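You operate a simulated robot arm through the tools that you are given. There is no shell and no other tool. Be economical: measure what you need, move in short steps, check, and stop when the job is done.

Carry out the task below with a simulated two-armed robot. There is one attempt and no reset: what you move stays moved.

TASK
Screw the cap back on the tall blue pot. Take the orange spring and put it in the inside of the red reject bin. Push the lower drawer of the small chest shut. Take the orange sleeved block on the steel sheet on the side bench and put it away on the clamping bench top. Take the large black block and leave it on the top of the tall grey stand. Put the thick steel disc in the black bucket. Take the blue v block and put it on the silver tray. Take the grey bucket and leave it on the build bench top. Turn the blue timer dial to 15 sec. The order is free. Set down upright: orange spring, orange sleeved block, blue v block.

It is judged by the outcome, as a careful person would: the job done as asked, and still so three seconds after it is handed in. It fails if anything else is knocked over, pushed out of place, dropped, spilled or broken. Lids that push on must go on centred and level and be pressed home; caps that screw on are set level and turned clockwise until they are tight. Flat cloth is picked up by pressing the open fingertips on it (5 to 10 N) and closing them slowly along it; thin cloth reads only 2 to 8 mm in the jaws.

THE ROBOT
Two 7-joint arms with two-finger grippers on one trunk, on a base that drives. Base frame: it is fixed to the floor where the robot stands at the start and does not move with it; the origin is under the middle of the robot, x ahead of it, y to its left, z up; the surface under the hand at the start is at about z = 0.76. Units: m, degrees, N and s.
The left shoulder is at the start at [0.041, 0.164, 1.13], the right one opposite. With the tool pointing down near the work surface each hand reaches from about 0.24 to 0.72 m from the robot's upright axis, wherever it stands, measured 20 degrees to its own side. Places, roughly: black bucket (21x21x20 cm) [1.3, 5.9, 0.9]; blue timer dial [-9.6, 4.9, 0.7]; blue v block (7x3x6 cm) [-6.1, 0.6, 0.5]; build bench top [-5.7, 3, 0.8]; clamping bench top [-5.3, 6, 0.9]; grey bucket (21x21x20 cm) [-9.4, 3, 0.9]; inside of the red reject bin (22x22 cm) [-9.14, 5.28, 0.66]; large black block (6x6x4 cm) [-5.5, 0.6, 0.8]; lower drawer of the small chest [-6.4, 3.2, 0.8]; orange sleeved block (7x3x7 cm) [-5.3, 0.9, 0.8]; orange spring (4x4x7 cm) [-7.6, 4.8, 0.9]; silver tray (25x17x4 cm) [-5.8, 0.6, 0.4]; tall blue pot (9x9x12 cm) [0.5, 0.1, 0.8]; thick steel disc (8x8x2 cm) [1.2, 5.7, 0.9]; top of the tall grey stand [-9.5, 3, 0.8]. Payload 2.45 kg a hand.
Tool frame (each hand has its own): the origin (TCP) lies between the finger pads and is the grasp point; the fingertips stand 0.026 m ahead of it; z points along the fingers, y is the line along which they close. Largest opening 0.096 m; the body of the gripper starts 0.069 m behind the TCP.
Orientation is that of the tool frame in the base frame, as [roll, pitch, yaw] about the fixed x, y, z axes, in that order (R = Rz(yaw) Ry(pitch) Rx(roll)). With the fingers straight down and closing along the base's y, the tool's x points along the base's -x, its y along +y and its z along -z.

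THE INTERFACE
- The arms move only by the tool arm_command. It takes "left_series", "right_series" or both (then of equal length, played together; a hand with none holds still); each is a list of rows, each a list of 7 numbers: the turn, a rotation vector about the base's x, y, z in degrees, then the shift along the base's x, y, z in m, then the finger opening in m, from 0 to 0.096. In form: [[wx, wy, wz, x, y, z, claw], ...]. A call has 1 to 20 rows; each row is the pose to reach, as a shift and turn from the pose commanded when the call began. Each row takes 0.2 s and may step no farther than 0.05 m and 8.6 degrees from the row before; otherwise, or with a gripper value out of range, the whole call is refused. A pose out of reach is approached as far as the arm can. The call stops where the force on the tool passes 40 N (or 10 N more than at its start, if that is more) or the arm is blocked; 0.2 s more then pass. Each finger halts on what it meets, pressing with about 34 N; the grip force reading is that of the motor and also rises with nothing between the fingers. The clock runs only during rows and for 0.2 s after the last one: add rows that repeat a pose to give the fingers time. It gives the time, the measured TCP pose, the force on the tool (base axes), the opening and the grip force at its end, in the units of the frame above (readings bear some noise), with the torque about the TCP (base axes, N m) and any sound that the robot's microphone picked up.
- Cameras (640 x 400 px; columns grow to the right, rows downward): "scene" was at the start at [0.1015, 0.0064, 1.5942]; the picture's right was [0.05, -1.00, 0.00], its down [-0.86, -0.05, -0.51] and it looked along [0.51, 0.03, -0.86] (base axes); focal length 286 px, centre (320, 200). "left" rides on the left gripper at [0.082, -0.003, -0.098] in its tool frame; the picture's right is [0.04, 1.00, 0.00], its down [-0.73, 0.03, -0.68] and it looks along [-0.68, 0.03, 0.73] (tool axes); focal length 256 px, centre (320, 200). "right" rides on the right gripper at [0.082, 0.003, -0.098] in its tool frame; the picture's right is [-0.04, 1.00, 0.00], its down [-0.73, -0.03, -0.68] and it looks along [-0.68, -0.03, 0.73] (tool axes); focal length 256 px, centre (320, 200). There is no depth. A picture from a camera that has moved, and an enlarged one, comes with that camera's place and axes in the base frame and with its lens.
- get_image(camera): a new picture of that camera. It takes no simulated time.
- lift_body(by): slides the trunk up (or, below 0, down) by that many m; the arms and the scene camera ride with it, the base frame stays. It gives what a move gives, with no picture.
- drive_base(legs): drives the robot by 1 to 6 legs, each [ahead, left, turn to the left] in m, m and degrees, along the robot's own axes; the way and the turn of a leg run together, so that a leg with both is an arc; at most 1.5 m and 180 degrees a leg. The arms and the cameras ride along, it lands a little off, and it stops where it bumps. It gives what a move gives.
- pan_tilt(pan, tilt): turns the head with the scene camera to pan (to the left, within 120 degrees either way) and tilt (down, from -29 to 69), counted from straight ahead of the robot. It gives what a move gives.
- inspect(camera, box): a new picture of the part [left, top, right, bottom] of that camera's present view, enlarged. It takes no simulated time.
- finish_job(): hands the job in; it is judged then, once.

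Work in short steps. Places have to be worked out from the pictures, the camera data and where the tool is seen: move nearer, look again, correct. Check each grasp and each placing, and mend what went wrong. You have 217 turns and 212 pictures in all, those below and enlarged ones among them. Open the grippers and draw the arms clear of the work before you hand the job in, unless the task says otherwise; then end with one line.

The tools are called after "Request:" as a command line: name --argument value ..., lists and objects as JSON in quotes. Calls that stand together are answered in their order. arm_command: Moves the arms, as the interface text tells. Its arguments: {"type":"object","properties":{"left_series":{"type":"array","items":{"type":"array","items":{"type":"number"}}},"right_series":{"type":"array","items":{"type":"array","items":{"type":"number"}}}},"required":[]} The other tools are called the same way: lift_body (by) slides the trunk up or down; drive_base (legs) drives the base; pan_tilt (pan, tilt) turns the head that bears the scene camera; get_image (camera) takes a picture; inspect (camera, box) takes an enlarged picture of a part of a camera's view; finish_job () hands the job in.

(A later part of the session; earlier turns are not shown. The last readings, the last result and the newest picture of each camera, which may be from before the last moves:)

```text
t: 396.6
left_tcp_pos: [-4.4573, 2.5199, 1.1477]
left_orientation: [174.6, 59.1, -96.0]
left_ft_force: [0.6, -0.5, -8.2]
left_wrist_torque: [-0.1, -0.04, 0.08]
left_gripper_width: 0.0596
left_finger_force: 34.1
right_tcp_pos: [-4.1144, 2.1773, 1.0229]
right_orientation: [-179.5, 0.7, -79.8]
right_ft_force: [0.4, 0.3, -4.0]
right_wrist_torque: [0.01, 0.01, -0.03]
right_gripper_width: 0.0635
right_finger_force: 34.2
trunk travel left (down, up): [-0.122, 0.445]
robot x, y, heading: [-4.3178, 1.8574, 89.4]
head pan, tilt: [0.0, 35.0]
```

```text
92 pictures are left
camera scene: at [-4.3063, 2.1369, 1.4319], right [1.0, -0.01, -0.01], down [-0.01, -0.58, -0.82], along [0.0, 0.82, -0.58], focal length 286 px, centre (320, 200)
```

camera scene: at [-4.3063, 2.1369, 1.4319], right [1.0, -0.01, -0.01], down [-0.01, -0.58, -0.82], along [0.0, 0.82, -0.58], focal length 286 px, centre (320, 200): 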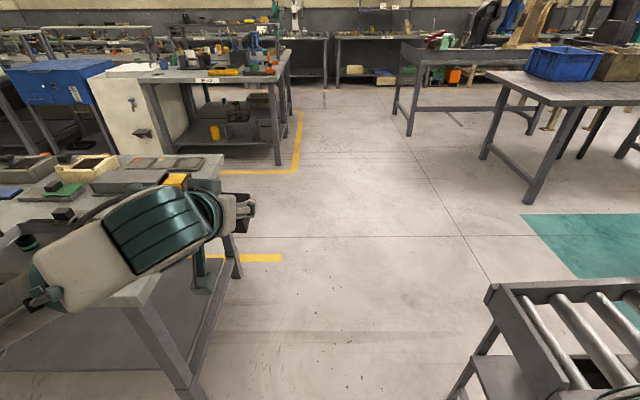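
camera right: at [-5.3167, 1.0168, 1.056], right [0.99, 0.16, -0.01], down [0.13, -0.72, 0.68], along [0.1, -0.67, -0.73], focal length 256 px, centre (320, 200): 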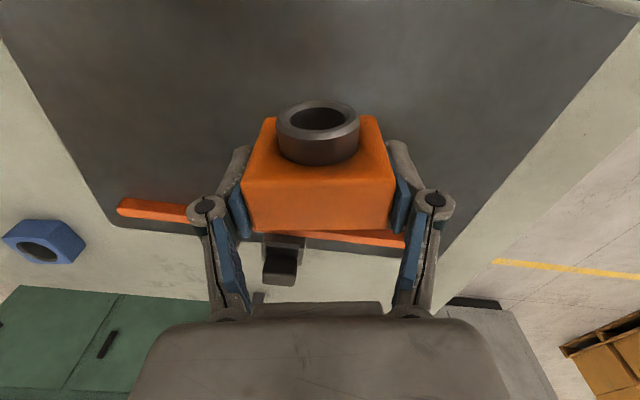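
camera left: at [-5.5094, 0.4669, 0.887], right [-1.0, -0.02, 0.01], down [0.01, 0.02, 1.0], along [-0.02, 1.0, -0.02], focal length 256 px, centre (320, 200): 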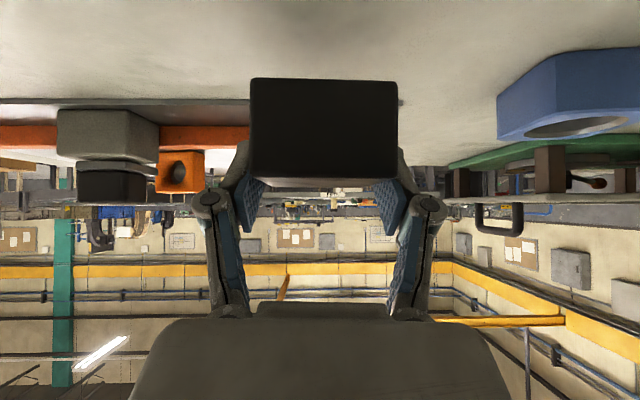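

The corridor is clear with me centred. I'll go forward past the conveyor, ease right, continue to y≈5.85 and turn to face the bench end.

Request:
drive_base --legs '[[1.5, 0, 0], [0.5, -0.36, 0], [1.5, 0, 0], [0.45, 0, 0], [0, 0, 90]]'

Request:
pan_tilt --pan 0 --tilt 40

Request:
get_image --camera "scene"

```text
t: 420.1
left_tcp_pos: [-4.6052, 5.614, 1.1454]
left_orientation: [175.1, 59.0, -4.2]
left_ft_force: [0.6, 0.7, -9.1]
left_wrist_torque: [0.0, -0.11, -0.02]
left_gripper_width: 0.0596
left_finger_force: 33.8
right_tcp_pos: [-4.2691, 5.9657, 1.0228]
right_orientation: [-179.2, 0.6, 11.5]
right_ft_force: [0.2, 1.0, -3.5]
right_wrist_torque: [-0.03, 0.05, 0.01]
right_gripper_width: 0.0634
right_finger_force: 33.9
trunk travel left (down, up): [-0.122, 0.445]
robot x, y, heading: [-3.9453, 5.7772, -179.3]
head pan, tilt: [0.0, 35.0]
```

```text
t: 420.8
left_tcp_pos: [-4.5999, 5.614, 1.1481]
left_orientation: [175.1, 59.3, -4.3]
left_ft_force: [-0.4, 0.3, -8.4]
left_wrist_torque: [0.02, -0.1, 0.01]
left_gripper_width: 0.0596
left_finger_force: 34.0
right_tcp_pos: [-4.2643, 5.9665, 1.0252]
right_orientation: [-179.2, 0.9, 11.7]
right_ft_force: [-0.7, -0.1, -3.6]
right_wrist_torque: [-0.01, 0.0, -0.01]
right_gripper_width: 0.0636
right_finger_force: 34.5
trunk travel left (down, up): [-0.122, 0.445]
robot x, y, heading: [-3.9458, 5.7756, -179.2]
head pan, tilt: [0.0, 40.0]
```

```text
91 pictures are left
camera scene: at [-4.224, 5.7733, 1.4244], right [-0.02, 1.0, 0.0], down [0.65, 0.01, -0.76], along [-0.76, -0.01, -0.65], focal length 286 px, centre (320, 200)
```

scene: 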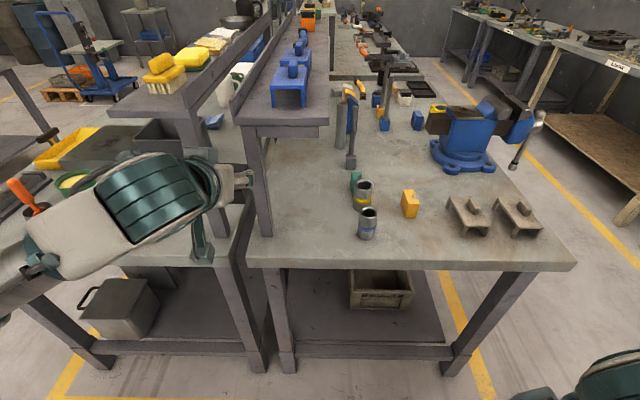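

Free space exists on the bench's near edge between the grey cylinder and the bracket, around (−4.69, 6.0). Before rolling forward I must retract the left hand away from the overhead shelf.

Request:
arm_command --left_series '[[0, -7, 0, 0.035, 0, 0.0, 0.048], [0, -14, 0, 0.07, 0, 0.0, 0.048], [0, -21, 0, 0.105, 0, 0, 0.048], [0, -28, 0, 0.14, 0, 0, 0.048], [0, -35, 0, 0.175, 0, 0, 0.048], [0, -42, 0, 0.21, -0.01, 0.01, 0.048], [0, -49, 0, 0.245, -0.02, 0.02, 0.048], [0, -55, 0, 0.28, -0.03, 0.03, 0.048], [0, -55, 0, 0.3, -0.04, 0.03, 0.048]]'

Request:
get_image --camera "scene"

Request:
get_image --camera "right"

```text
t: 422.8
left_tcp_pos: [-4.2995, 5.5756, 1.1792]
left_orientation: [178.6, 4.3, -2.2]
left_ft_force: [0.0, 0.2, -9.1]
left_wrist_torque: [0.0, 0.12, 0.0]
left_gripper_width: 0.0598
left_finger_force: 33.2
right_tcp_pos: [-4.2626, 5.9652, 1.0253]
right_orientation: [-179.0, 1.0, 11.6]
right_ft_force: [0.6, -0.3, -3.3]
right_wrist_torque: [0.02, 0.05, -0.01]
right_gripper_width: 0.0635
right_finger_force: 33.7
trunk travel left (down, up): [-0.122, 0.445]
robot x, y, heading: [-3.9446, 5.7765, -179.2]
head pan, tilt: [0.0, 40.0]
```

```text
90 pictures are left
camera scene: at [-4.2207, 5.7724, 1.4251], right [-0.02, 1.0, 0.0], down [0.65, 0.01, -0.76], along [-0.76, -0.01, -0.65], focal length 286 px, centre (320, 200)
```

scene: 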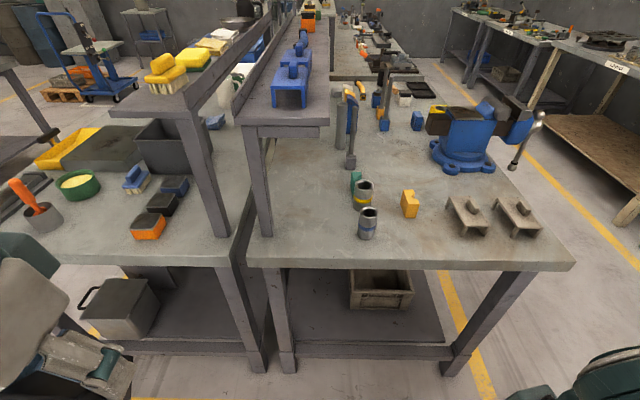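

```text
89 pictures are left
camera right: at [-4.1792, 5.9785, 1.1227], right [0.16, -0.99, -0.01], down [-0.71, -0.13, 0.69], along [-0.68, -0.1, -0.72], focal length 256 px, centre (320, 200)
```

right: 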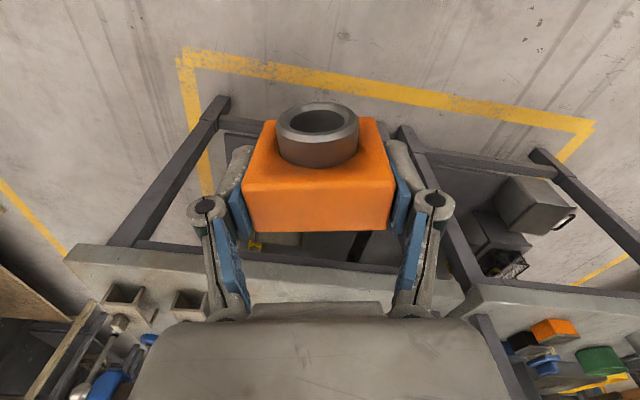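

Left hand is clear. I'll roll forward 0.2 m, square the right hand and look.

Request:
drive_base --legs '[[0.21, 0, 0]]'

Request:
arm_command --right_series '[[0, 0, -4, -0.04, 0.01, 0.01, 0.055], [0, 0, -8, -0.08, 0.02, 0.02, 0.055], [0, -1, -11.5, -0.12, 0.03, 0.02, 0.055], [0, -1, -11.5, -0.15, 0.03, 0.02, 0.055]]'

Request:
get_image --camera "right"

Request:
get_image --camera "scene"

```text
t: 424.4
left_tcp_pos: [-4.5103, 5.574, 1.179]
left_orientation: [178.6, 4.4, -2.3]
left_ft_force: [-0.8, 0.0, -9.6]
left_wrist_torque: [0.01, 0.1, -0.01]
left_gripper_width: 0.0602
left_finger_force: 34.3
right_tcp_pos: [-4.4732, 5.963, 1.0255]
right_orientation: [-179.2, 0.9, 11.5]
right_ft_force: [0.0, -0.8, -3.4]
right_wrist_torque: [0.04, 0.01, -0.01]
right_gripper_width: 0.0636
right_finger_force: 34.1
trunk travel left (down, up): [-0.122, 0.445]
robot x, y, heading: [-4.1568, 5.7739, -179.2]
head pan, tilt: [0.0, 40.0]
```

```text
t: 425.4
left_tcp_pos: [-4.507, 5.5734, 1.1794]
left_orientation: [178.6, 4.4, -2.4]
left_ft_force: [-0.5, -0.6, -9.0]
left_wrist_torque: [0.01, 0.06, -0.01]
left_gripper_width: 0.0597
left_finger_force: 34.3
right_tcp_pos: [-4.6189, 5.9933, 1.0479]
right_orientation: [-179.2, 0.1, -0.1]
right_ft_force: [-0.1, 0.2, -3.2]
right_wrist_torque: [0.0, 0.02, -0.01]
right_gripper_width: 0.0633
right_finger_force: 33.7
trunk travel left (down, up): [-0.122, 0.445]
robot x, y, heading: [-4.1546, 5.7747, -179.2]
head pan, tilt: [0.0, 40.0]
```

```text
88 pictures are left
camera right: at [-4.5362, 5.9902, 1.1461], right [-0.04, -1.0, -0.01], down [-0.73, 0.02, 0.68], along [-0.68, 0.04, -0.73], focal length 256 px, centre (320, 200)
```

right: 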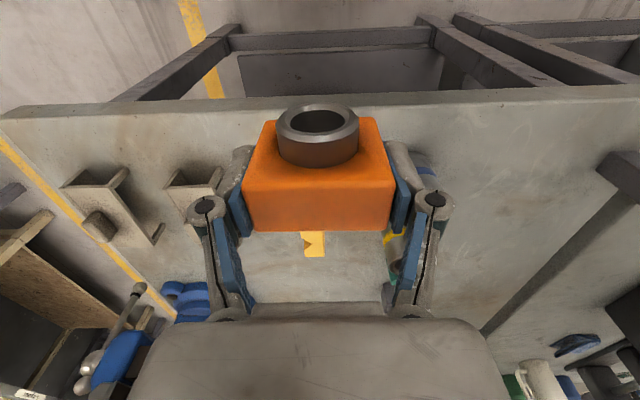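

```text
87 pictures are left
camera scene: at [-4.4326, 5.7703, 1.4244], right [-0.01, 1.0, 0.0], down [0.65, 0.01, -0.76], along [-0.76, -0.01, -0.65], focal length 286 px, centre (320, 200)
```

scene: 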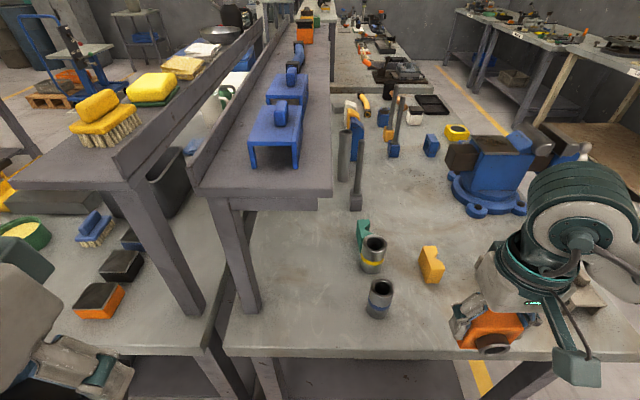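

The spot (−4.69, 6.008) has clearance on both sides. I'll move over it and lower, stopping above first.

Request:
arm_command --right_series '[[0, 0, 0, -0.035, 0.01, 0, 0.055], [0, 0, 0, -0.071, 0.015, 0, 0.055], [0, 0, 0, -0.071, 0.015, -0.03, 0.055], [0, 0, 0, -0.071, 0.015, -0.06, 0.055], [0, 0, 0, -0.071, 0.015, -0.08, 0.055]]'

Request:
get_image --camera "right"

Request:
get_image --camera "scene"

```text
t: 426.6
left_tcp_pos: [-4.5065, 5.5744, 1.1797]
left_orientation: [178.6, 4.5, -2.4]
left_ft_force: [-0.3, -0.8, -8.6]
left_wrist_torque: [0.05, 0.1, 0.04]
left_gripper_width: 0.0597
left_finger_force: 34.6
right_tcp_pos: [-4.6878, 6.008, 0.9636]
right_orientation: [-179.4, 0.2, 0.0]
right_ft_force: [-0.4, 0.3, -4.6]
right_wrist_torque: [0.03, 0.04, 0.0]
right_gripper_width: 0.0636
right_finger_force: 34.4
trunk travel left (down, up): [-0.122, 0.445]
robot x, y, heading: [-4.1559, 5.7756, -179.2]
head pan, tilt: [0.0, 40.0]
```

```text
86 pictures are left
camera right: at [-4.6058, 6.0056, 1.0626], right [-0.04, -1.0, -0.01], down [-0.73, 0.02, 0.68], along [-0.68, 0.04, -0.73], focal length 256 px, centre (320, 200)
```

right: 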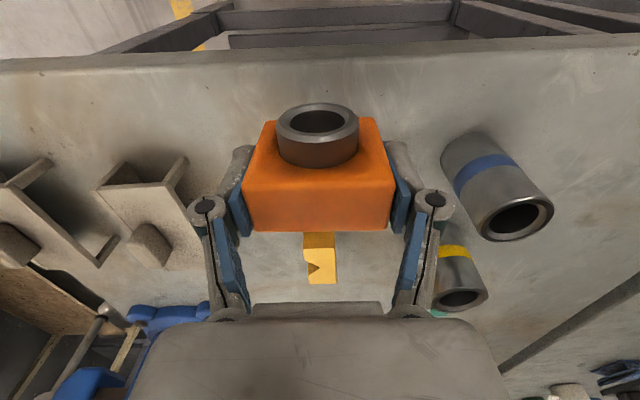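

```text
85 pictures are left
camera scene: at [-4.4324, 5.7714, 1.4245], right [-0.01, 1.0, 0.0], down [0.65, 0.01, -0.76], along [-0.76, -0.01, -0.65], focal length 286 px, centre (320, 200)
```

scene: 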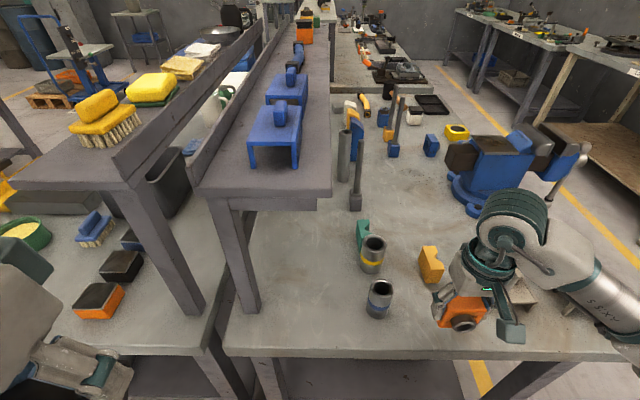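

All clear around. I'll lower in small steps to contact.

Request:
arm_command --right_series '[[0, 0, 0, 0, 0, -0.006, 0.055], [0, 0, 0, 0, 0, -0.012, 0.055], [0, 0, 0, 0, 0, -0.016, 0.055], [0, 0, 0, 0, 0, -0.02, 0.055]]'

```text
t: 427.6
left_tcp_pos: [-4.5071, 5.5734, 1.1799]
left_orientation: [178.7, 4.5, -2.2]
left_ft_force: [-0.2, -0.3, -8.3]
left_wrist_torque: [-0.02, 0.08, 0.02]
left_gripper_width: 0.0599
left_finger_force: 34.1
right_tcp_pos: [-4.6898, 6.0105, 0.9455]
right_orientation: [-179.2, 0.1, 0.0]
right_ft_force: [0.3, -0.1, -3.3]
right_wrist_torque: [0.01, 0.0, -0.02]
right_gripper_width: 0.0638
right_finger_force: 34.4
trunk travel left (down, up): [-0.122, 0.445]
robot x, y, heading: [-4.1551, 5.7755, -178.9]
head pan, tilt: [0.0, 40.0]
```

Not touching yet, so I'll continue.

Request:
arm_command --right_series '[[0, 0, 0, 0, 0, -0.006, 0.055], [0, 0, 0, 0, 0, -0.012, 0.055], [0, 0, 0, 0, 0, -0.018, 0.055], [0, 0, 0, 0, 0, -0.024, 0.055]]'

Request:
inspect --camera "scene" --box '[400, 220, 560, 360]'

```text
t: 428.6
left_tcp_pos: [-4.507, 5.5735, 1.1795]
left_orientation: [178.5, 4.5, -2.2]
left_ft_force: [-0.2, -0.1, -9.1]
left_wrist_torque: [0.0, 0.11, -0.01]
left_gripper_width: 0.0598
left_finger_force: 33.8
right_tcp_pos: [-4.6896, 6.0095, 0.9229]
right_orientation: [-179.2, 0.1, 0.0]
right_ft_force: [0.5, -0.3, -3.4]
right_wrist_torque: [0.03, 0.01, -0.03]
right_gripper_width: 0.0635
right_finger_force: 34.4
trunk travel left (down, up): [-0.122, 0.445]
robot x, y, heading: [-4.155, 5.7749, -179.2]
head pan, tilt: [0.0, 40.0]
```

```text
2.86 times, centred on (480, 290) of scene
camera zoom: at [-4.4323, 5.7708, 1.4245], right [-0.01, 1.0, 0.0], down [0.65, 0.01, -0.76], along [-0.76, -0.01, -0.65], focal length 818 px, centre (-137, -57)
```

zoom: 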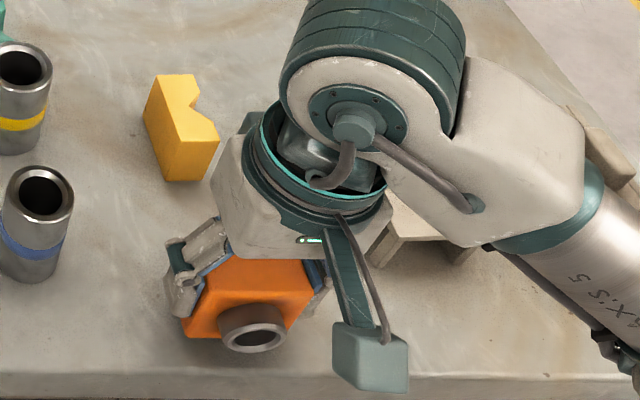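

The shadow shows it still a couple of centimetres up. I'll continue down.

Request:
arm_command --right_series '[[0, 0, 0, 0, 0, -0.005, 0.055], [0, 0, 0, 0, 0, -0.01, 0.055], [0, 0, 0, 0, 0, -0.014, 0.055], [0, 0, 0, 0, 0, -0.018, 0.055], [0, 0, 0, 0, 0, -0.022, 0.055]]'

```text
t: 429.8
left_tcp_pos: [-4.5042, 5.5712, 1.1809]
left_orientation: [178.7, 4.7, -2.3]
left_ft_force: [-0.8, 0.4, -8.8]
left_wrist_torque: [0.02, 0.11, -0.01]
left_gripper_width: 0.0598
left_finger_force: 33.9
right_tcp_pos: [-4.6882, 6.0087, 0.9025]
right_orientation: [-179.2, 0.3, 0.0]
right_ft_force: [1.8, 2.5, 22.3]
right_wrist_torque: [0.04, 0.0, -0.03]
right_gripper_width: 0.0639
right_finger_force: 33.5
trunk travel left (down, up): [-0.122, 0.445]
robot x, y, heading: [-4.1507, 5.7759, -179.3]
head pan, tilt: [0.0, 40.0]
```

Contact at TCP 0.9025. I'll ease, release and rise.

Request:
arm_command --right_series '[[0, 0, 0, 0, 0, 0.003, 0.055], [0, 0, 0, 0, 0, 0.003, 0.075], [0, 0, 0, 0, 0, 0.003, 0.09], [0, 0, 0, 0, 0, 0.003, 0.096], [0, 0, 0, 0, 0, 0.03, 0.096], [0, 0, 0, 0, 0, 0.07, 0.096], [0, 0, 0, 0, 0, 0.11, 0.096], [0, 0, 0, 0.04, 0, 0.13, 0.096], [0, 0, 0, 0.08, 0, 0.14, 0.096]]'

Request:
get_image --camera "right"

```text
t: 431.8
left_tcp_pos: [-4.5049, 5.5739, 1.181]
left_orientation: [178.6, 4.6, -2.2]
left_ft_force: [-0.4, -0.3, -9.4]
left_wrist_torque: [0.0, 0.12, 0.01]
left_gripper_width: 0.0596
left_finger_force: 33.6
right_tcp_pos: [-4.6093, 6.0089, 1.045]
right_orientation: [-179.3, 0.3, 0.0]
right_ft_force: [-0.3, -0.9, 0.1]
right_wrist_torque: [-0.01, 0.04, 0.01]
right_gripper_width: 0.0963
right_finger_force: 0.0
trunk travel left (down, up): [-0.122, 0.445]
robot x, y, heading: [-4.1554, 5.7741, -179.3]
head pan, tilt: [0.0, 40.0]
```

```text
83 pictures are left
camera right: at [-4.5268, 6.0048, 1.1429], right [-0.04, -1.0, -0.01], down [-0.73, 0.02, 0.68], along [-0.68, 0.04, -0.73], focal length 256 px, centre (320, 200)
```

right: 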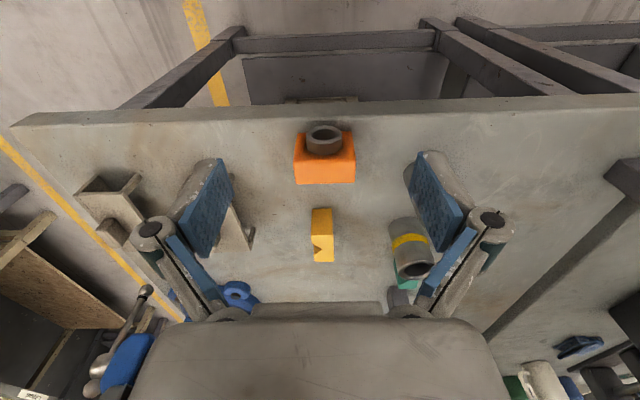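

The orange block stands upright on the clamping bench. Next is the spring near (−7.6, 4.8): I'll back off and drive to the aisle at y≈3.95 to look west.

Request:
drive_base --legs '[[-0.3, 0, 0], [0, 0, 90], [1.5, 0, 0], [0.3, 0, 0], [0, 0, -90]]'

Request:
pan_tilt --pan 0 --tilt 22

Request:
get_image --camera "scene"

```text
t: 450.3
left_tcp_pos: [-4.1494, 3.7593, 1.1805]
left_orientation: [178.5, 4.6, -1.3]
left_ft_force: [-0.6, -0.6, -9.4]
left_wrist_torque: [-0.01, 0.09, 0.04]
left_gripper_width: 0.06
left_finger_force: 34.0
right_tcp_pos: [-4.2619, 4.1901, 1.0447]
right_orientation: [-179.2, 0.1, 1.0]
right_ft_force: [0.5, -0.1, -0.4]
right_wrist_torque: [0.0, -0.01, 0.0]
right_gripper_width: 0.0961
right_finger_force: 0.1
trunk travel left (down, up): [-0.122, 0.445]
robot x, y, heading: [-3.8025, 3.9672, -178.1]
head pan, tilt: [0.0, 40.0]
```

```text
t: 451.1
left_tcp_pos: [-4.1442, 3.7599, 1.1822]
left_orientation: [178.6, 4.7, -1.2]
left_ft_force: [0.9, 0.4, -9.1]
left_wrist_torque: [0.04, 0.12, -0.04]
left_gripper_width: 0.06
left_finger_force: 33.9
right_tcp_pos: [-4.2575, 4.19, 1.0457]
right_orientation: [-179.3, 0.4, 1.1]
right_ft_force: [-0.6, 0.4, -0.2]
right_wrist_torque: [0.08, 0.0, -0.01]
right_gripper_width: 0.096
right_finger_force: 0.0
trunk travel left (down, up): [-0.122, 0.445]
robot x, y, heading: [-3.8044, 3.9649, -178.4]
head pan, tilt: [0.0, 22.0]
```

```text
82 pictures are left
camera scene: at [-4.0852, 3.9566, 1.453], right [-0.03, 1.0, 0.0], down [0.38, 0.01, -0.93], along [-0.92, -0.03, -0.38], focal length 286 px, centre (320, 200)
```

scene: 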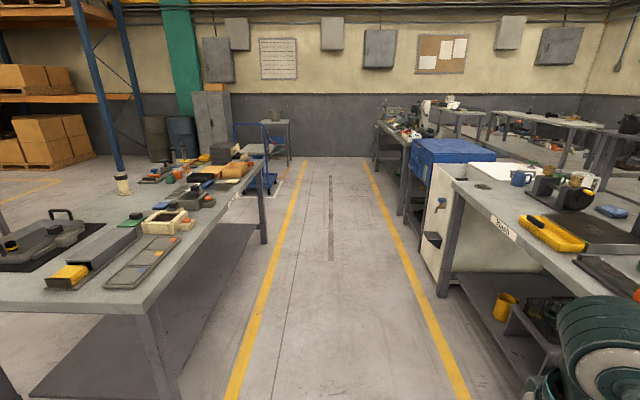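

The aisle is clear. I'll raise the trunk slightly for elbow clearance and drive west along it to about x≈−6.9.

Request:
lift_body --by 0.1

Request:
drive_base --legs '[[0.6, 0.07, -1], [1.4, 0, 0], [1.0, 0, 0]]'

Request:
pan_tilt --pan -30 --tilt 30

Request:
get_image --camera "scene"

```text
t: 452.4
left_tcp_pos: [-4.1461, 3.7584, 1.2806]
left_orientation: [178.7, 4.6, -1.4]
left_ft_force: [0.7, -0.2, -9.0]
left_wrist_torque: [-0.01, 0.07, -0.01]
left_gripper_width: 0.0597
left_finger_force: 33.5
right_tcp_pos: [-4.2595, 4.1917, 1.1461]
right_orientation: [-179.2, 0.3, 1.0]
right_ft_force: [-0.4, 0.8, 0.4]
right_wrist_torque: [-0.03, -0.01, 0.04]
right_gripper_width: 0.0958
right_finger_force: 0.0
trunk travel left (down, up): [-0.222, 0.345]
robot x, y, heading: [-3.802, 3.9659, -178.0]
head pan, tilt: [0.0, 22.0]
```

```text
t: 467.3
left_tcp_pos: [-7.1544, 3.6105, 1.2826]
left_orientation: [178.6, 4.9, -2.0]
left_ft_force: [0.2, -0.4, -9.1]
left_wrist_torque: [-0.02, 0.06, -0.04]
left_gripper_width: 0.0598
left_finger_force: 33.8
right_tcp_pos: [-7.2621, 4.0442, 1.1461]
right_orientation: [-179.2, 0.4, 0.4]
right_ft_force: [0.2, -0.7, -0.8]
right_wrist_torque: [0.0, -0.03, 0.03]
right_gripper_width: 0.0961
right_finger_force: 0.0
trunk travel left (down, up): [-0.222, 0.345]
robot x, y, heading: [-6.8072, 3.8143, -178.7]
head pan, tilt: [0.0, 22.0]
```

```text
t: 468.2
left_tcp_pos: [-7.1495, 3.6104, 1.2827]
left_orientation: [178.5, 5.1, -1.9]
left_ft_force: [0.1, -0.4, -8.9]
left_wrist_torque: [0.02, 0.08, 0.0]
left_gripper_width: 0.0596
left_finger_force: 33.8
right_tcp_pos: [-7.2585, 4.0436, 1.1484]
right_orientation: [-179.2, 0.6, 0.2]
right_ft_force: [0.4, 0.6, 0.0]
right_wrist_torque: [0.01, 0.03, -0.01]
right_gripper_width: 0.0958
right_finger_force: 0.1
trunk travel left (down, up): [-0.222, 0.345]
robot x, y, heading: [-6.8091, 3.8108, -178.9]
head pan, tilt: [-30.0, 30.0]
```

```text
81 pictures are left
camera scene: at [-6.9776, 3.8546, 1.5542], right [0.48, 0.88, 0.0], down [0.44, -0.24, -0.86], along [-0.76, 0.42, -0.5], focal length 286 px, centre (320, 200)
```

scene: 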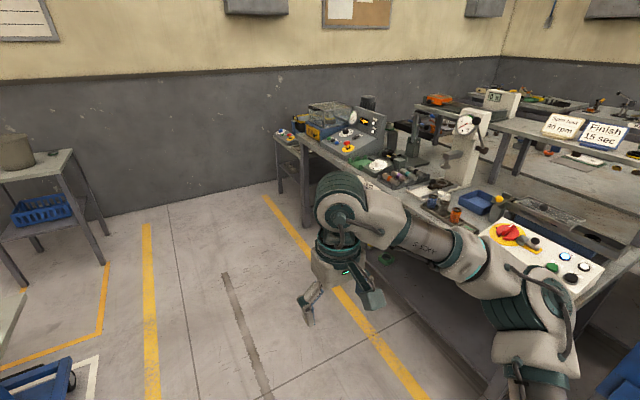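

The spring should be the orange piece near (455, 213). Zooming in there, on the bench, and further along.

Request:
inspect --camera "scene" --box '[390, 150, 530, 260]'

Request:
inspect --camera "scene" --box '[260, 80, 440, 200]'

```text
3.64 times, centred on (460, 205) of scene
camera zoom: at [-6.9776, 3.8546, 1.5542], right [0.48, 0.88, 0.0], down [0.44, -0.24, -0.86], along [-0.76, 0.42, -0.5], focal length 1041 px, centre (-189, 182)
```

zoom: 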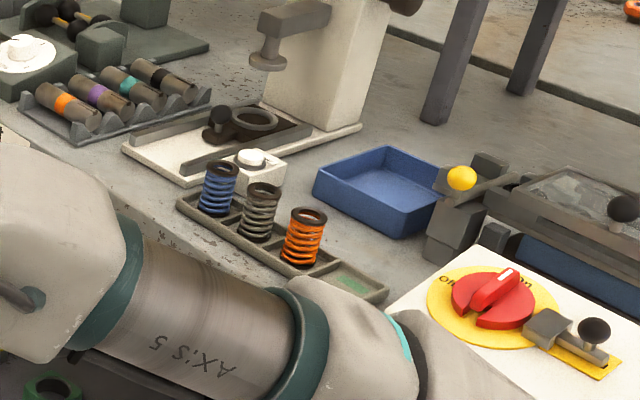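

```text
3.33 times, centred on (350, 140) of scene
camera zoom: at [-6.9776, 3.8546, 1.5542], right [0.48, 0.88, 0.0], down [0.44, -0.24, -0.86], along [-0.76, 0.42, -0.5], focal length 954 px, centre (220, 400)
```

zoom: 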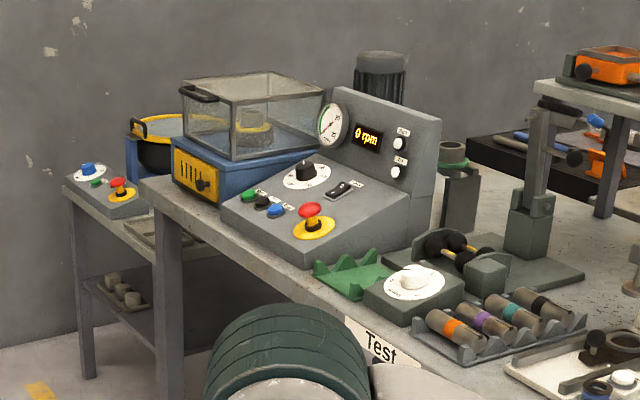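

The orange spring stands in a rack slot at about (−7.587, 4.84), with its neighbour 6 cm to −x. I'll drive so that the right hand faces it.

Request:
drive_base --legs '[[0.98, 0, 0], [0, 0, -91], [0.5, 0, 0]]'

Request:
pan_tilt --pan 0 --tilt 50

Request:
get_image --camera "scene"

Request:
get_image --camera "right"

```text
t: 479.6
left_tcp_pos: [-7.9682, 4.6388, 1.2827]
left_orientation: [178.6, 5.0, -92.7]
left_ft_force: [0.9, -0.3, -9.2]
left_wrist_torque: [0.05, -0.02, 0.01]
left_gripper_width: 0.0597
left_finger_force: 33.9
right_tcp_pos: [-7.5331, 4.7422, 1.1483]
right_orientation: [-179.3, 0.5, -90.3]
right_ft_force: [-0.6, 0.5, 0.5]
right_wrist_torque: [-0.01, 0.02, -0.01]
right_gripper_width: 0.0962
right_finger_force: 0.0
trunk travel left (down, up): [-0.222, 0.345]
robot x, y, heading: [-7.7704, 4.2938, 90.4]
head pan, tilt: [-30.0, 30.0]
```

```text
t: 480.6
left_tcp_pos: [-7.9698, 4.6352, 1.2842]
left_orientation: [178.7, 5.2, -92.6]
left_ft_force: [1.0, 0.0, -9.3]
left_wrist_torque: [0.07, -0.02, 0.0]
left_gripper_width: 0.0595
left_finger_force: 33.9
right_tcp_pos: [-7.5347, 4.7399, 1.1493]
right_orientation: [-179.1, 0.8, -90.3]
right_ft_force: [0.3, 0.4, 1.4]
right_wrist_torque: [0.0, 0.0, 0.0]
right_gripper_width: 0.096
right_finger_force: 0.1
trunk travel left (down, up): [-0.222, 0.345]
robot x, y, heading: [-7.7756, 4.2954, 90.4]
head pan, tilt: [0.0, 50.0]
```

```text
78 pictures are left
camera scene: at [-7.772, 4.4598, 1.5248], right [1.0, 0.01, 0.0], down [0.01, -0.77, -0.64], along [0.0, 0.64, -0.77], focal length 286 px, centre (320, 200)
```

scene: 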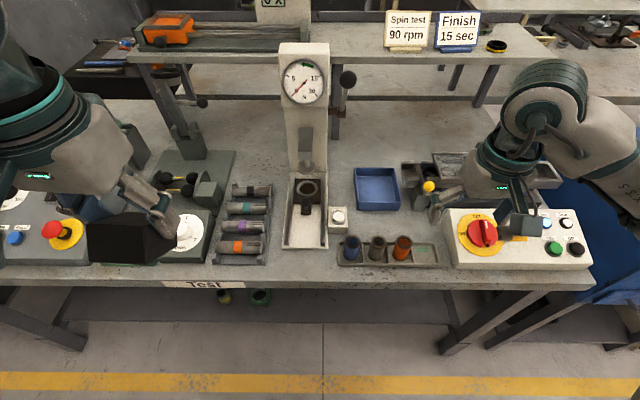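

```text
77 pictures are left
camera right: at [-7.5376, 4.6577, 1.2472], right [-1.0, 0.05, -0.01], down [0.02, 0.72, 0.69], along [0.04, 0.69, -0.72], focal length 256 px, centre (320, 200)
```

right: 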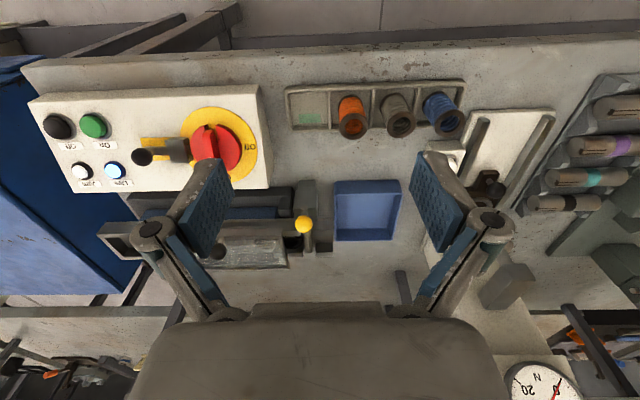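

The spring is at about (−7.567, 4.822). I'll turn the right hand 90° so its fingers close across the rack and bring it above.

Request:
arm_command --right_series '[[0, 0, 8.5, 0, 0.01, 0, 0.09], [0, 0, 17, -0.005, 0.02, 0, 0.09], [0, 0, 25.5, -0.01, 0.03, 0, 0.09], [0, 0, 34, -0.015, 0.04, 0, 0.09], [0, 0, 42.5, -0.02, 0.05, 0, 0.09], [0, 0, 51, -0.025, 0.06, -0.01, 0.09], [0, 0, 59.5, -0.03, 0.07, -0.03, 0.09], [0, 0, 68, -0.032, 0.08, -0.05, 0.09], [0, 0, 76.5, -0.032, 0.082, -0.07, 0.09], [0, 0, 85, -0.032, 0.082, -0.09, 0.09], [0, 0, 90, -0.032, 0.082, -0.1, 0.09], [0, 0, 90, -0.032, 0.082, -0.1, 0.09]]'

Request:
get_image --camera "right"

Request:
inspect --camera "scene" --box '[330, 190, 450, 280]'

```text
t: 483.2
left_tcp_pos: [-7.97, 4.6353, 1.2852]
left_orientation: [178.6, 5.1, -92.6]
left_ft_force: [0.2, 0.2, -8.1]
left_wrist_torque: [0.08, -0.01, 0.03]
left_gripper_width: 0.0599
left_finger_force: 34.3
right_tcp_pos: [-7.6683, 4.6523, 1.0227]
right_orientation: [-179.3, 0.8, -0.3]
right_ft_force: [-0.8, -0.7, 0.1]
right_wrist_torque: [0.0, 0.02, -0.02]
right_gripper_width: 0.09
right_finger_force: 0.1
right hand out of reach, approached as far as the arm can: row 6, 7, 8, 9, 10, 11, 12
trunk travel left (down, up): [-0.222, 0.345]
robot x, y, heading: [-7.7726, 4.2971, 90.4]
head pan, tilt: [0.0, 50.0]
```

```text
76 pictures are left
camera right: at [-7.5845, 4.6489, 1.1203], right [-0.05, -1.0, -0.01], down [-0.72, 0.03, 0.69], along [-0.69, 0.04, -0.72], focal length 256 px, centre (320, 200)
```

right: 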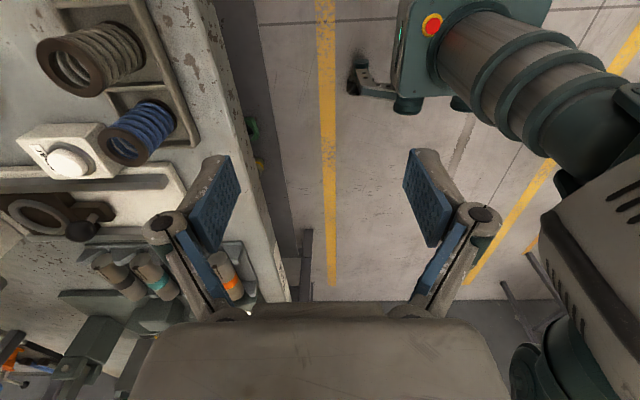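

```text
4.44 times, centred on (390, 235) of scene
camera zoom: at [-7.7733, 4.4603, 1.5246], right [1.0, 0.01, 0.0], down [0.01, -0.77, -0.64], along [0.0, 0.64, -0.77], focal length 1273 px, centre (9, 44)
```

zoom: 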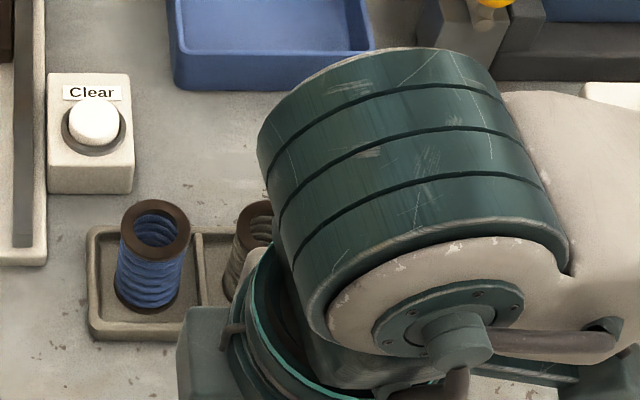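

The arm ran out of reach with the trunk this high. I'll lift the hand a bit, lower the trunk and try again.

Request:
arm_command --right_series '[[0, 0, 0, 0, -0.02, 0.04, 0.09], [0, 0, 0, 0, -0.02, 0.08, 0.09], [0, 0, 0, 0, -0.02, 0.12, 0.09], [0, 0, 0, 0, -0.02, 0.15, 0.09]]'

Request:
lift_body --by -0.17

Request:
arm_command --right_series '[[0, 0, 0, 0.025, 0.04, 0.02, 0.09], [0, 0, 0, 0.05, 0.08, 0.04, 0.09], [0, 0, 0, 0.075, 0.12, 0.04, 0.09], [0, 0, 0, 0.1, 0.16, 0.04, 0.09], [0, 0, 0, 0.1, 0.19, 0.04, 0.09], [0, 0, 0, 0.1, 0.19, 0.04, 0.09]]'

Request:
get_image --camera "right"

```text
t: 484.2
left_tcp_pos: [-7.9711, 4.6342, 1.2846]
left_orientation: [178.5, 5.1, -92.5]
left_ft_force: [-0.3, 0.1, -7.7]
left_wrist_torque: [0.13, -0.03, 0.03]
left_gripper_width: 0.0599
left_finger_force: 33.9
right_tcp_pos: [-7.6791, 4.6134, 1.1621]
right_orientation: [-179.3, 0.8, -0.4]
right_ft_force: [0.6, 0.7, 0.2]
right_wrist_torque: [-0.01, -0.01, 0.01]
right_gripper_width: 0.0901
right_finger_force: 0.1
right hand out of reach, approached as far as the arm can: row 3, 4
trunk travel left (down, up): [-0.222, 0.345]
robot x, y, heading: [-7.771, 4.2958, 90.3]
head pan, tilt: [0.0, 50.0]
```

```text
t: 486.1
left_tcp_pos: [-7.9699, 4.6339, 1.1146]
left_orientation: [178.6, 5.2, -92.5]
left_ft_force: [-0.2, 0.5, -8.3]
left_wrist_torque: [0.09, -0.04, 0.04]
left_gripper_width: 0.0597
left_finger_force: 34.0
right_tcp_pos: [-7.68, 4.6117, 0.9905]
right_orientation: [-179.2, 0.7, -0.3]
right_ft_force: [0.8, -0.7, 0.4]
right_wrist_torque: [0.01, 0.0, 0.01]
right_gripper_width: 0.0896
right_finger_force: 0.1
trunk travel left (down, up): [-0.052, 0.515]
robot x, y, heading: [-7.7724, 4.2959, 90.6]
head pan, tilt: [0.0, 50.0]
```

```text
refused: row 1 steps farther than a row can; nothing moved
```

```text
74 pictures are left
camera right: at [-7.595, 4.608, 1.0867], right [-0.05, -1.0, -0.01], down [-0.72, 0.02, 0.69], along [-0.69, 0.04, -0.72], focal length 256 px, centre (320, 200)
```

right: 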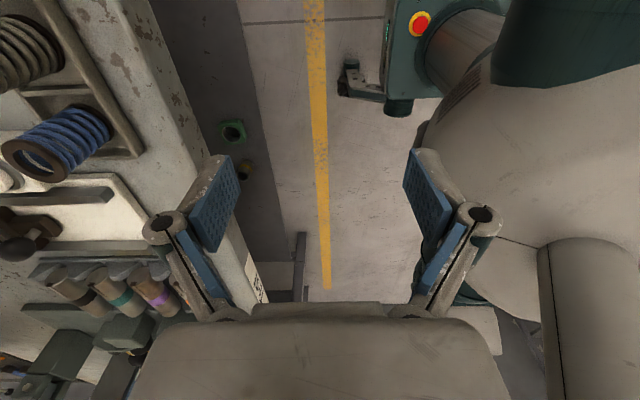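

I'll resend with shorter steps.

Request:
arm_command --right_series '[[0, 0, 0, 0.0, 0.01, 0.03, 0.09], [0, 0, 0, 0.02, 0.03, 0.05, 0.09], [0, 0, 0, 0.04, 0.065, 0.05, 0.09], [0, 0, 0, 0.06, 0.1, 0.05, 0.09], [0, 0, 0, 0.08, 0.135, 0.05, 0.09], [0, 0, 0, 0.1, 0.17, 0.05, 0.09], [0, 0, 0, 0.113, 0.21, 0.05, 0.09], [0, 0, 0, 0.113, 0.21, 0.05, 0.09]]'

Request:
get_image --camera "right"

Request:
get_image --camera "scene"

```text
t: 487.9
left_tcp_pos: [-7.9678, 4.635, 1.1149]
left_orientation: [178.7, 5.1, -92.7]
left_ft_force: [0.6, 0.4, -9.1]
left_wrist_torque: [0.12, -0.03, -0.03]
left_gripper_width: 0.0598
left_finger_force: 34.6
right_tcp_pos: [-7.6586, 4.6665, 0.9738]
right_orientation: [-179.4, 0.8, -0.3]
right_ft_force: [0.8, -0.3, 0.2]
right_wrist_torque: [0.0, -0.03, -0.01]
right_gripper_width: 0.0901
right_finger_force: 0.2
right hand out of reach, approached as far as the arm can: row 2, 3, 4, 5, 6, 7, 8
trunk travel left (down, up): [-0.052, 0.515]
robot x, y, heading: [-7.7702, 4.296, 90.3]
head pan, tilt: [0.0, 50.0]
```

```text
73 pictures are left
camera right: at [-7.5739, 4.6633, 1.0702], right [-0.05, -1.0, -0.01], down [-0.72, 0.03, 0.69], along [-0.69, 0.04, -0.72], focal length 256 px, centre (320, 200)
```

right: 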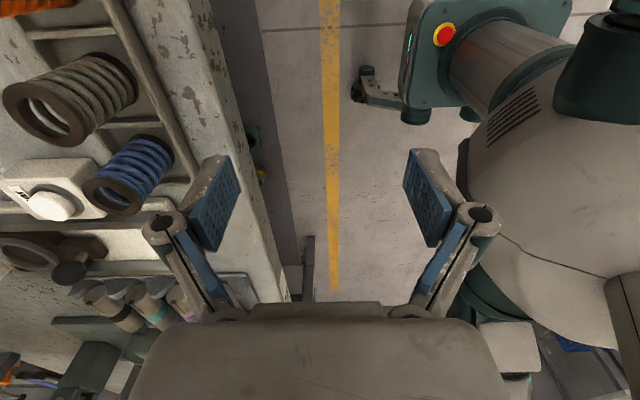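

```text
72 pictures are left
camera scene: at [-7.7744, 4.6484, 1.3187], right [1.0, 0.01, 0.0], down [0.01, -0.77, -0.64], along [0.0, 0.64, -0.77], focal length 286 px, centre (320, 200)
```

scene: 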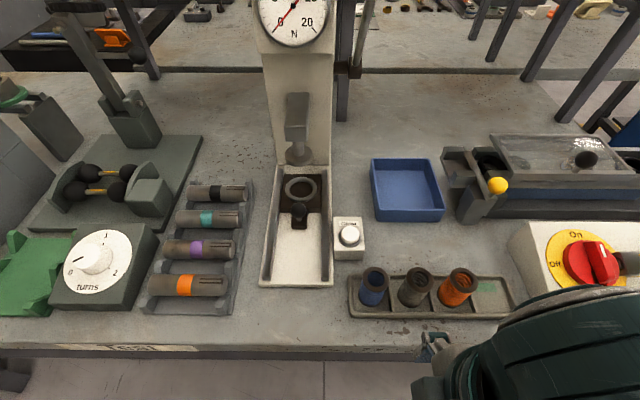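

The +90° wrist turn isn't workable here. A diagonal grip (hand turned −45° from straight) also clears the neighbouring spring, so I'll rotate back to that.

Request:
arm_command --right_series '[[0, 0, -8.5, 0, -0.01, 0.03, 0.08], [0, 0, -17, 0, -0.01, 0.06, 0.08], [0, 0, -25.5, 0, -0.01, 0.07, 0.08], [0, 0, -34, 0.01, -0.01, 0.07, 0.08], [0, 0, -42.5, 0.02, -0.01, 0.07, 0.08], [0, 0, -51, 0.03, -0.01, 0.07, 0.08], [0, 0, -59.5, 0.04, -0.01, 0.07, 0.08], [0, 0, -68, 0.05, 0, 0.07, 0.08], [0, 0, -76.5, 0.06, 0.02, 0.07, 0.08], [0, 0, -85, 0.07, 0.05, 0.07, 0.08], [0, 0, -93.5, 0.08, 0.08, 0.07, 0.08], [0, 0, -102, 0.09, 0.11, 0.07, 0.08], [0, 0, -110.5, 0.092, 0.14, 0.07, 0.08], [0, 0, -119, 0.092, 0.155, 0.07, 0.08], [0, 0, -127.5, 0.092, 0.155, 0.07, 0.08], [0, 0, -135, 0.092, 0.155, 0.07, 0.08], [0, 0, -135, 0.092, 0.155, 0.07, 0.08]]'

Request:
get_image --camera "right"

```text
t: 491.5
left_tcp_pos: [-7.9688, 4.6347, 1.1147]
left_orientation: [178.6, 5.0, -92.6]
left_ft_force: [-0.6, 0.1, -9.1]
left_wrist_torque: [0.11, -0.03, 0.0]
left_gripper_width: 0.0599
left_finger_force: 34.3
right_tcp_pos: [-7.5626, 4.8202, 1.0372]
right_orientation: [-179.1, 0.7, -135.4]
right_ft_force: [-0.3, 0.0, 0.3]
right_wrist_torque: [0.01, 0.01, -0.02]
right_gripper_width: 0.0802
right_finger_force: 0.1
trunk travel left (down, up): [-0.052, 0.515]
robot x, y, heading: [-7.7747, 4.2932, 90.3]
head pan, tilt: [0.0, 50.0]
```

```text
71 pictures are left
camera right: at [-7.6237, 4.7667, 1.1339], right [-0.67, 0.74, -0.01], down [0.53, 0.49, 0.69], along [0.52, 0.46, -0.72], focal length 256 px, centre (320, 200)
```

right: 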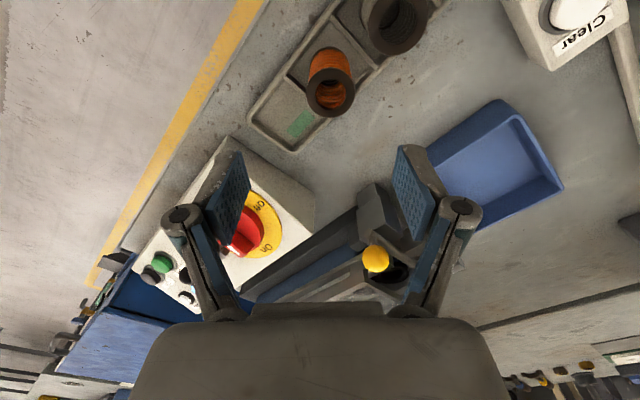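

The spring's top is at (−7.569, 4.825). I'll centre and lower over it.

Request:
arm_command --right_series '[[0, 0, 0, -0.006, 0.005, -0.02, 0.08], [0, 0, 0, -0.006, 0.005, -0.05, 0.08], [0, 0, 0, -0.006, 0.005, -0.08, 0.08], [0, 0, 0, -0.006, 0.005, -0.08, 0.08]]'

Request:
get_image --camera "right"

Request:
inspect --camera "scene" --box '[380, 220, 520, 320]'

```text
t: 492.5
left_tcp_pos: [-7.968, 4.6353, 1.1151]
left_orientation: [178.6, 5.2, -92.6]
left_ft_force: [-0.2, 0.1, -9.0]
left_wrist_torque: [0.09, 0.0, 0.0]
left_gripper_width: 0.06
left_finger_force: 34.0
right_tcp_pos: [-7.5675, 4.8257, 0.9564]
right_orientation: [-179.3, 0.9, -135.3]
right_ft_force: [-0.8, -0.1, -0.9]
right_wrist_torque: [-0.02, -0.02, -0.03]
right_gripper_width: 0.0797
right_finger_force: 0.0
trunk travel left (down, up): [-0.052, 0.515]
robot x, y, heading: [-7.77, 4.2996, 90.4]
head pan, tilt: [0.0, 50.0]
```

```text
70 pictures are left
camera right: at [-7.6283, 4.7709, 1.0535], right [-0.67, 0.74, -0.01], down [0.53, 0.49, 0.69], along [0.52, 0.46, -0.72], focal length 256 px, centre (320, 200)
```

right: 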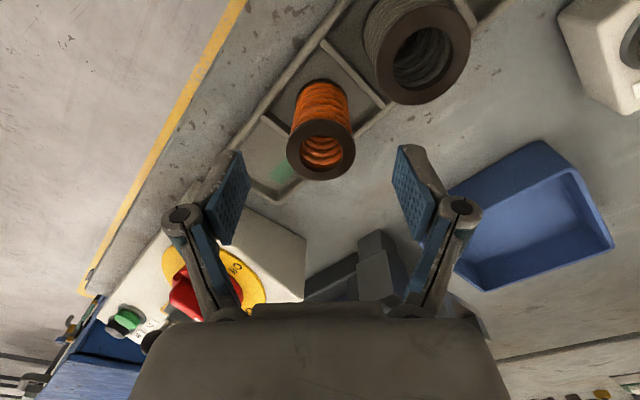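

```text
4.00 times, centred on (450, 270) of scene
camera zoom: at [-7.7736, 4.648, 1.3189], right [1.0, 0.01, 0.0], down [0.01, -0.77, -0.64], along [-0.01, 0.64, -0.77], focal length 1145 px, centre (-200, -80)
```

zoom: 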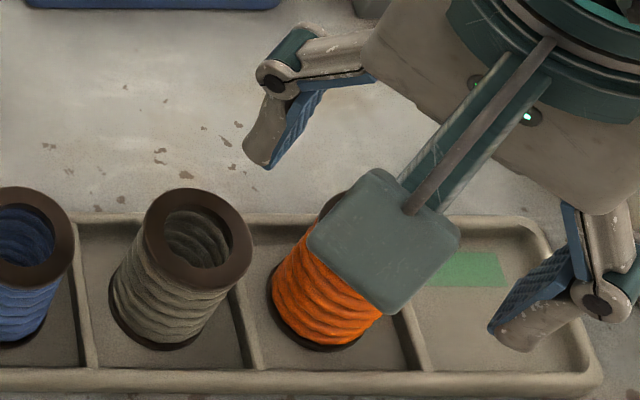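

Centred, with the spring's top ring at z≈0.925. I'll lower to 0.92 and grip.

Request:
arm_command --right_series '[[0, 0, 0, 0.001, 0, -0.02, 0.08], [0, 0, 0, 0.001, 0, -0.036, 0.08], [0, 0, 0, 0.001, 0, -0.036, 0.065], [0, 0, 0, 0.001, 0, -0.036, 0.05], [0, 0, 0, 0.001, 0, -0.036, 0.035], [0, 0, 0, 0.001, 0, -0.036, 0.028], [0, 0, 0, 0.001, 0, -0.036, 0.028]]'

Request:
get_image --camera "right"

```text
t: 494.1
left_tcp_pos: [-7.9683, 4.6353, 1.114]
left_orientation: [178.6, 5.1, -92.6]
left_ft_force: [0.0, -0.8, -7.6]
left_wrist_torque: [0.05, -0.01, 0.0]
left_gripper_width: 0.0596
left_finger_force: 34.0
right_tcp_pos: [-7.5676, 4.8252, 0.9207]
right_orientation: [-179.2, 0.8, -135.3]
right_ft_force: [-0.5, 0.0, 0.8]
right_wrist_torque: [0.01, 0.01, 0.01]
right_gripper_width: 0.0362
right_finger_force: 33.7
trunk travel left (down, up): [-0.052, 0.515]
robot x, y, heading: [-7.767, 4.2932, 90.6]
head pan, tilt: [0.0, 50.0]
```

```text
68 pictures are left
camera right: at [-7.6282, 4.7714, 1.0179], right [-0.67, 0.74, -0.01], down [0.53, 0.5, 0.69], along [0.52, 0.46, -0.72], focal length 256 px, centre (320, 200)
```

right: 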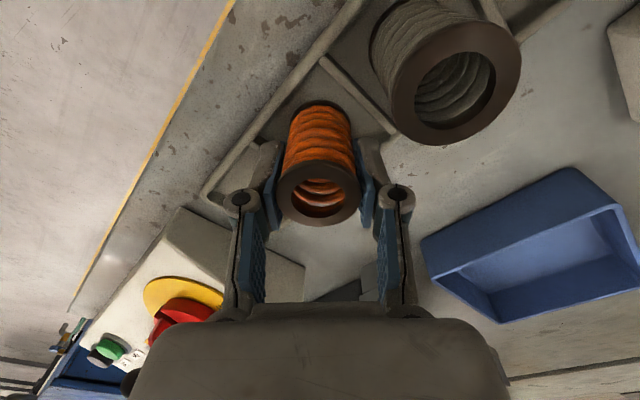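

The spring is gripped. I'll lift it straight up and look around for the red bin and the dial.

Request:
arm_command --right_series '[[0, 0, 0, 0, 0, 0.03, 0.028], [0, 0, 0, 0, 0, 0.07, 0.028], [0, 0, 0, 0, 0, 0.11, 0.028], [0, 0, 0, 0, 0, 0.15, 0.028], [0, 0, 0, 0, -0.04, 0.17, 0.028], [0, 0, 0, 0, -0.08, 0.18, 0.028]]'

Request:
drive_base --legs '[[-0.45, 0, 0], [0, 1.4, 0]]'

Request:
pan_tilt --pan 5 --tilt 35

Request:
get_image --camera "scene"

Request:
get_image --camera "right"

```text
t: 495.5
left_tcp_pos: [-7.9685, 4.6339, 1.1156]
left_orientation: [178.5, 5.2, -92.6]
left_ft_force: [-0.2, -0.1, -8.9]
left_wrist_torque: [0.14, 0.01, -0.02]
left_gripper_width: 0.0597
left_finger_force: 33.7
right_tcp_pos: [-7.5907, 4.7592, 1.0541]
right_orientation: [-179.4, 0.8, -135.3]
right_ft_force: [0.7, -0.1, 0.5]
right_wrist_torque: [0.01, -0.01, 0.03]
right_gripper_width: 0.0367
right_finger_force: 34.3
right hand out of reach, approached as far as the arm can: row 4, 5, 6
trunk travel left (down, up): [-0.052, 0.515]
robot x, y, heading: [-7.7674, 4.2964, 90.5]
head pan, tilt: [0.0, 50.0]
```

```text
t: 504.7
left_tcp_pos: [-9.2971, 4.184, 1.1156]
left_orientation: [178.5, 5.0, -94.4]
left_ft_force: [1.2, 0.1, -9.2]
left_wrist_torque: [0.08, 0.0, 0.0]
left_gripper_width: 0.0599
left_finger_force: 34.2
right_tcp_pos: [-8.9164, 4.2972, 1.0512]
right_orientation: [-179.4, 0.7, -137.2]
right_ft_force: [0.5, 0.5, -2.0]
right_wrist_torque: [0.02, 0.03, 0.01]
right_gripper_width: 0.0364
right_finger_force: 33.9
trunk travel left (down, up): [-0.052, 0.515]
robot x, y, heading: [-9.1102, 3.8371, 88.7]
head pan, tilt: [0.0, 50.0]
```

```text
t: 505.4
left_tcp_pos: [-9.3021, 4.1776, 1.1164]
left_orientation: [178.5, 5.4, -94.5]
left_ft_force: [0.7, -0.3, -8.2]
left_wrist_torque: [0.07, -0.02, 0.01]
left_gripper_width: 0.06
left_finger_force: 33.9
right_tcp_pos: [-8.9172, 4.2926, 1.0553]
right_orientation: [-179.4, 0.9, -137.1]
right_ft_force: [0.6, 0.3, -1.6]
right_wrist_torque: [0.02, 0.01, 0.02]
right_gripper_width: 0.0365
right_finger_force: 34.5
trunk travel left (down, up): [-0.052, 0.515]
robot x, y, heading: [-9.113, 3.8413, 88.7]
head pan, tilt: [5.0, 35.0]
```

```text
67 pictures are left
camera scene: at [-9.1137, 4.2009, 1.3404], right [1.0, 0.06, 0.0], down [0.04, -0.58, -0.82], along [-0.05, 0.81, -0.58], focal length 286 px, centre (320, 200)
```

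scene: 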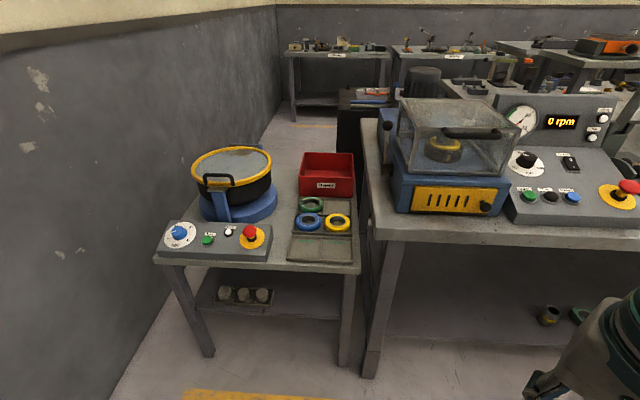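

```text
66 pictures are left
camera right: at [-8.9805, 4.2397, 1.1516], right [-0.65, 0.76, -0.01], down [0.55, 0.47, 0.69], along [0.53, 0.44, -0.72], focal length 256 px, centre (320, 200)
```

right: 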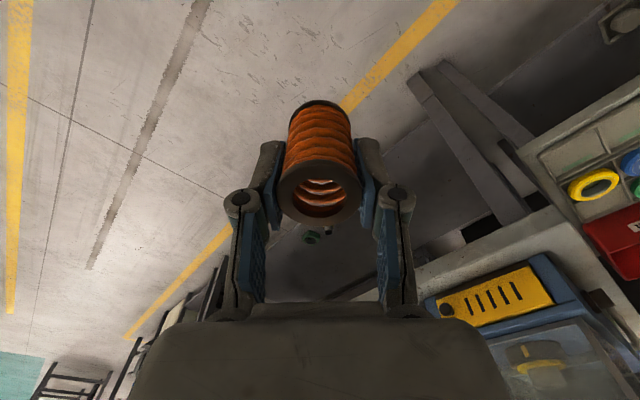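

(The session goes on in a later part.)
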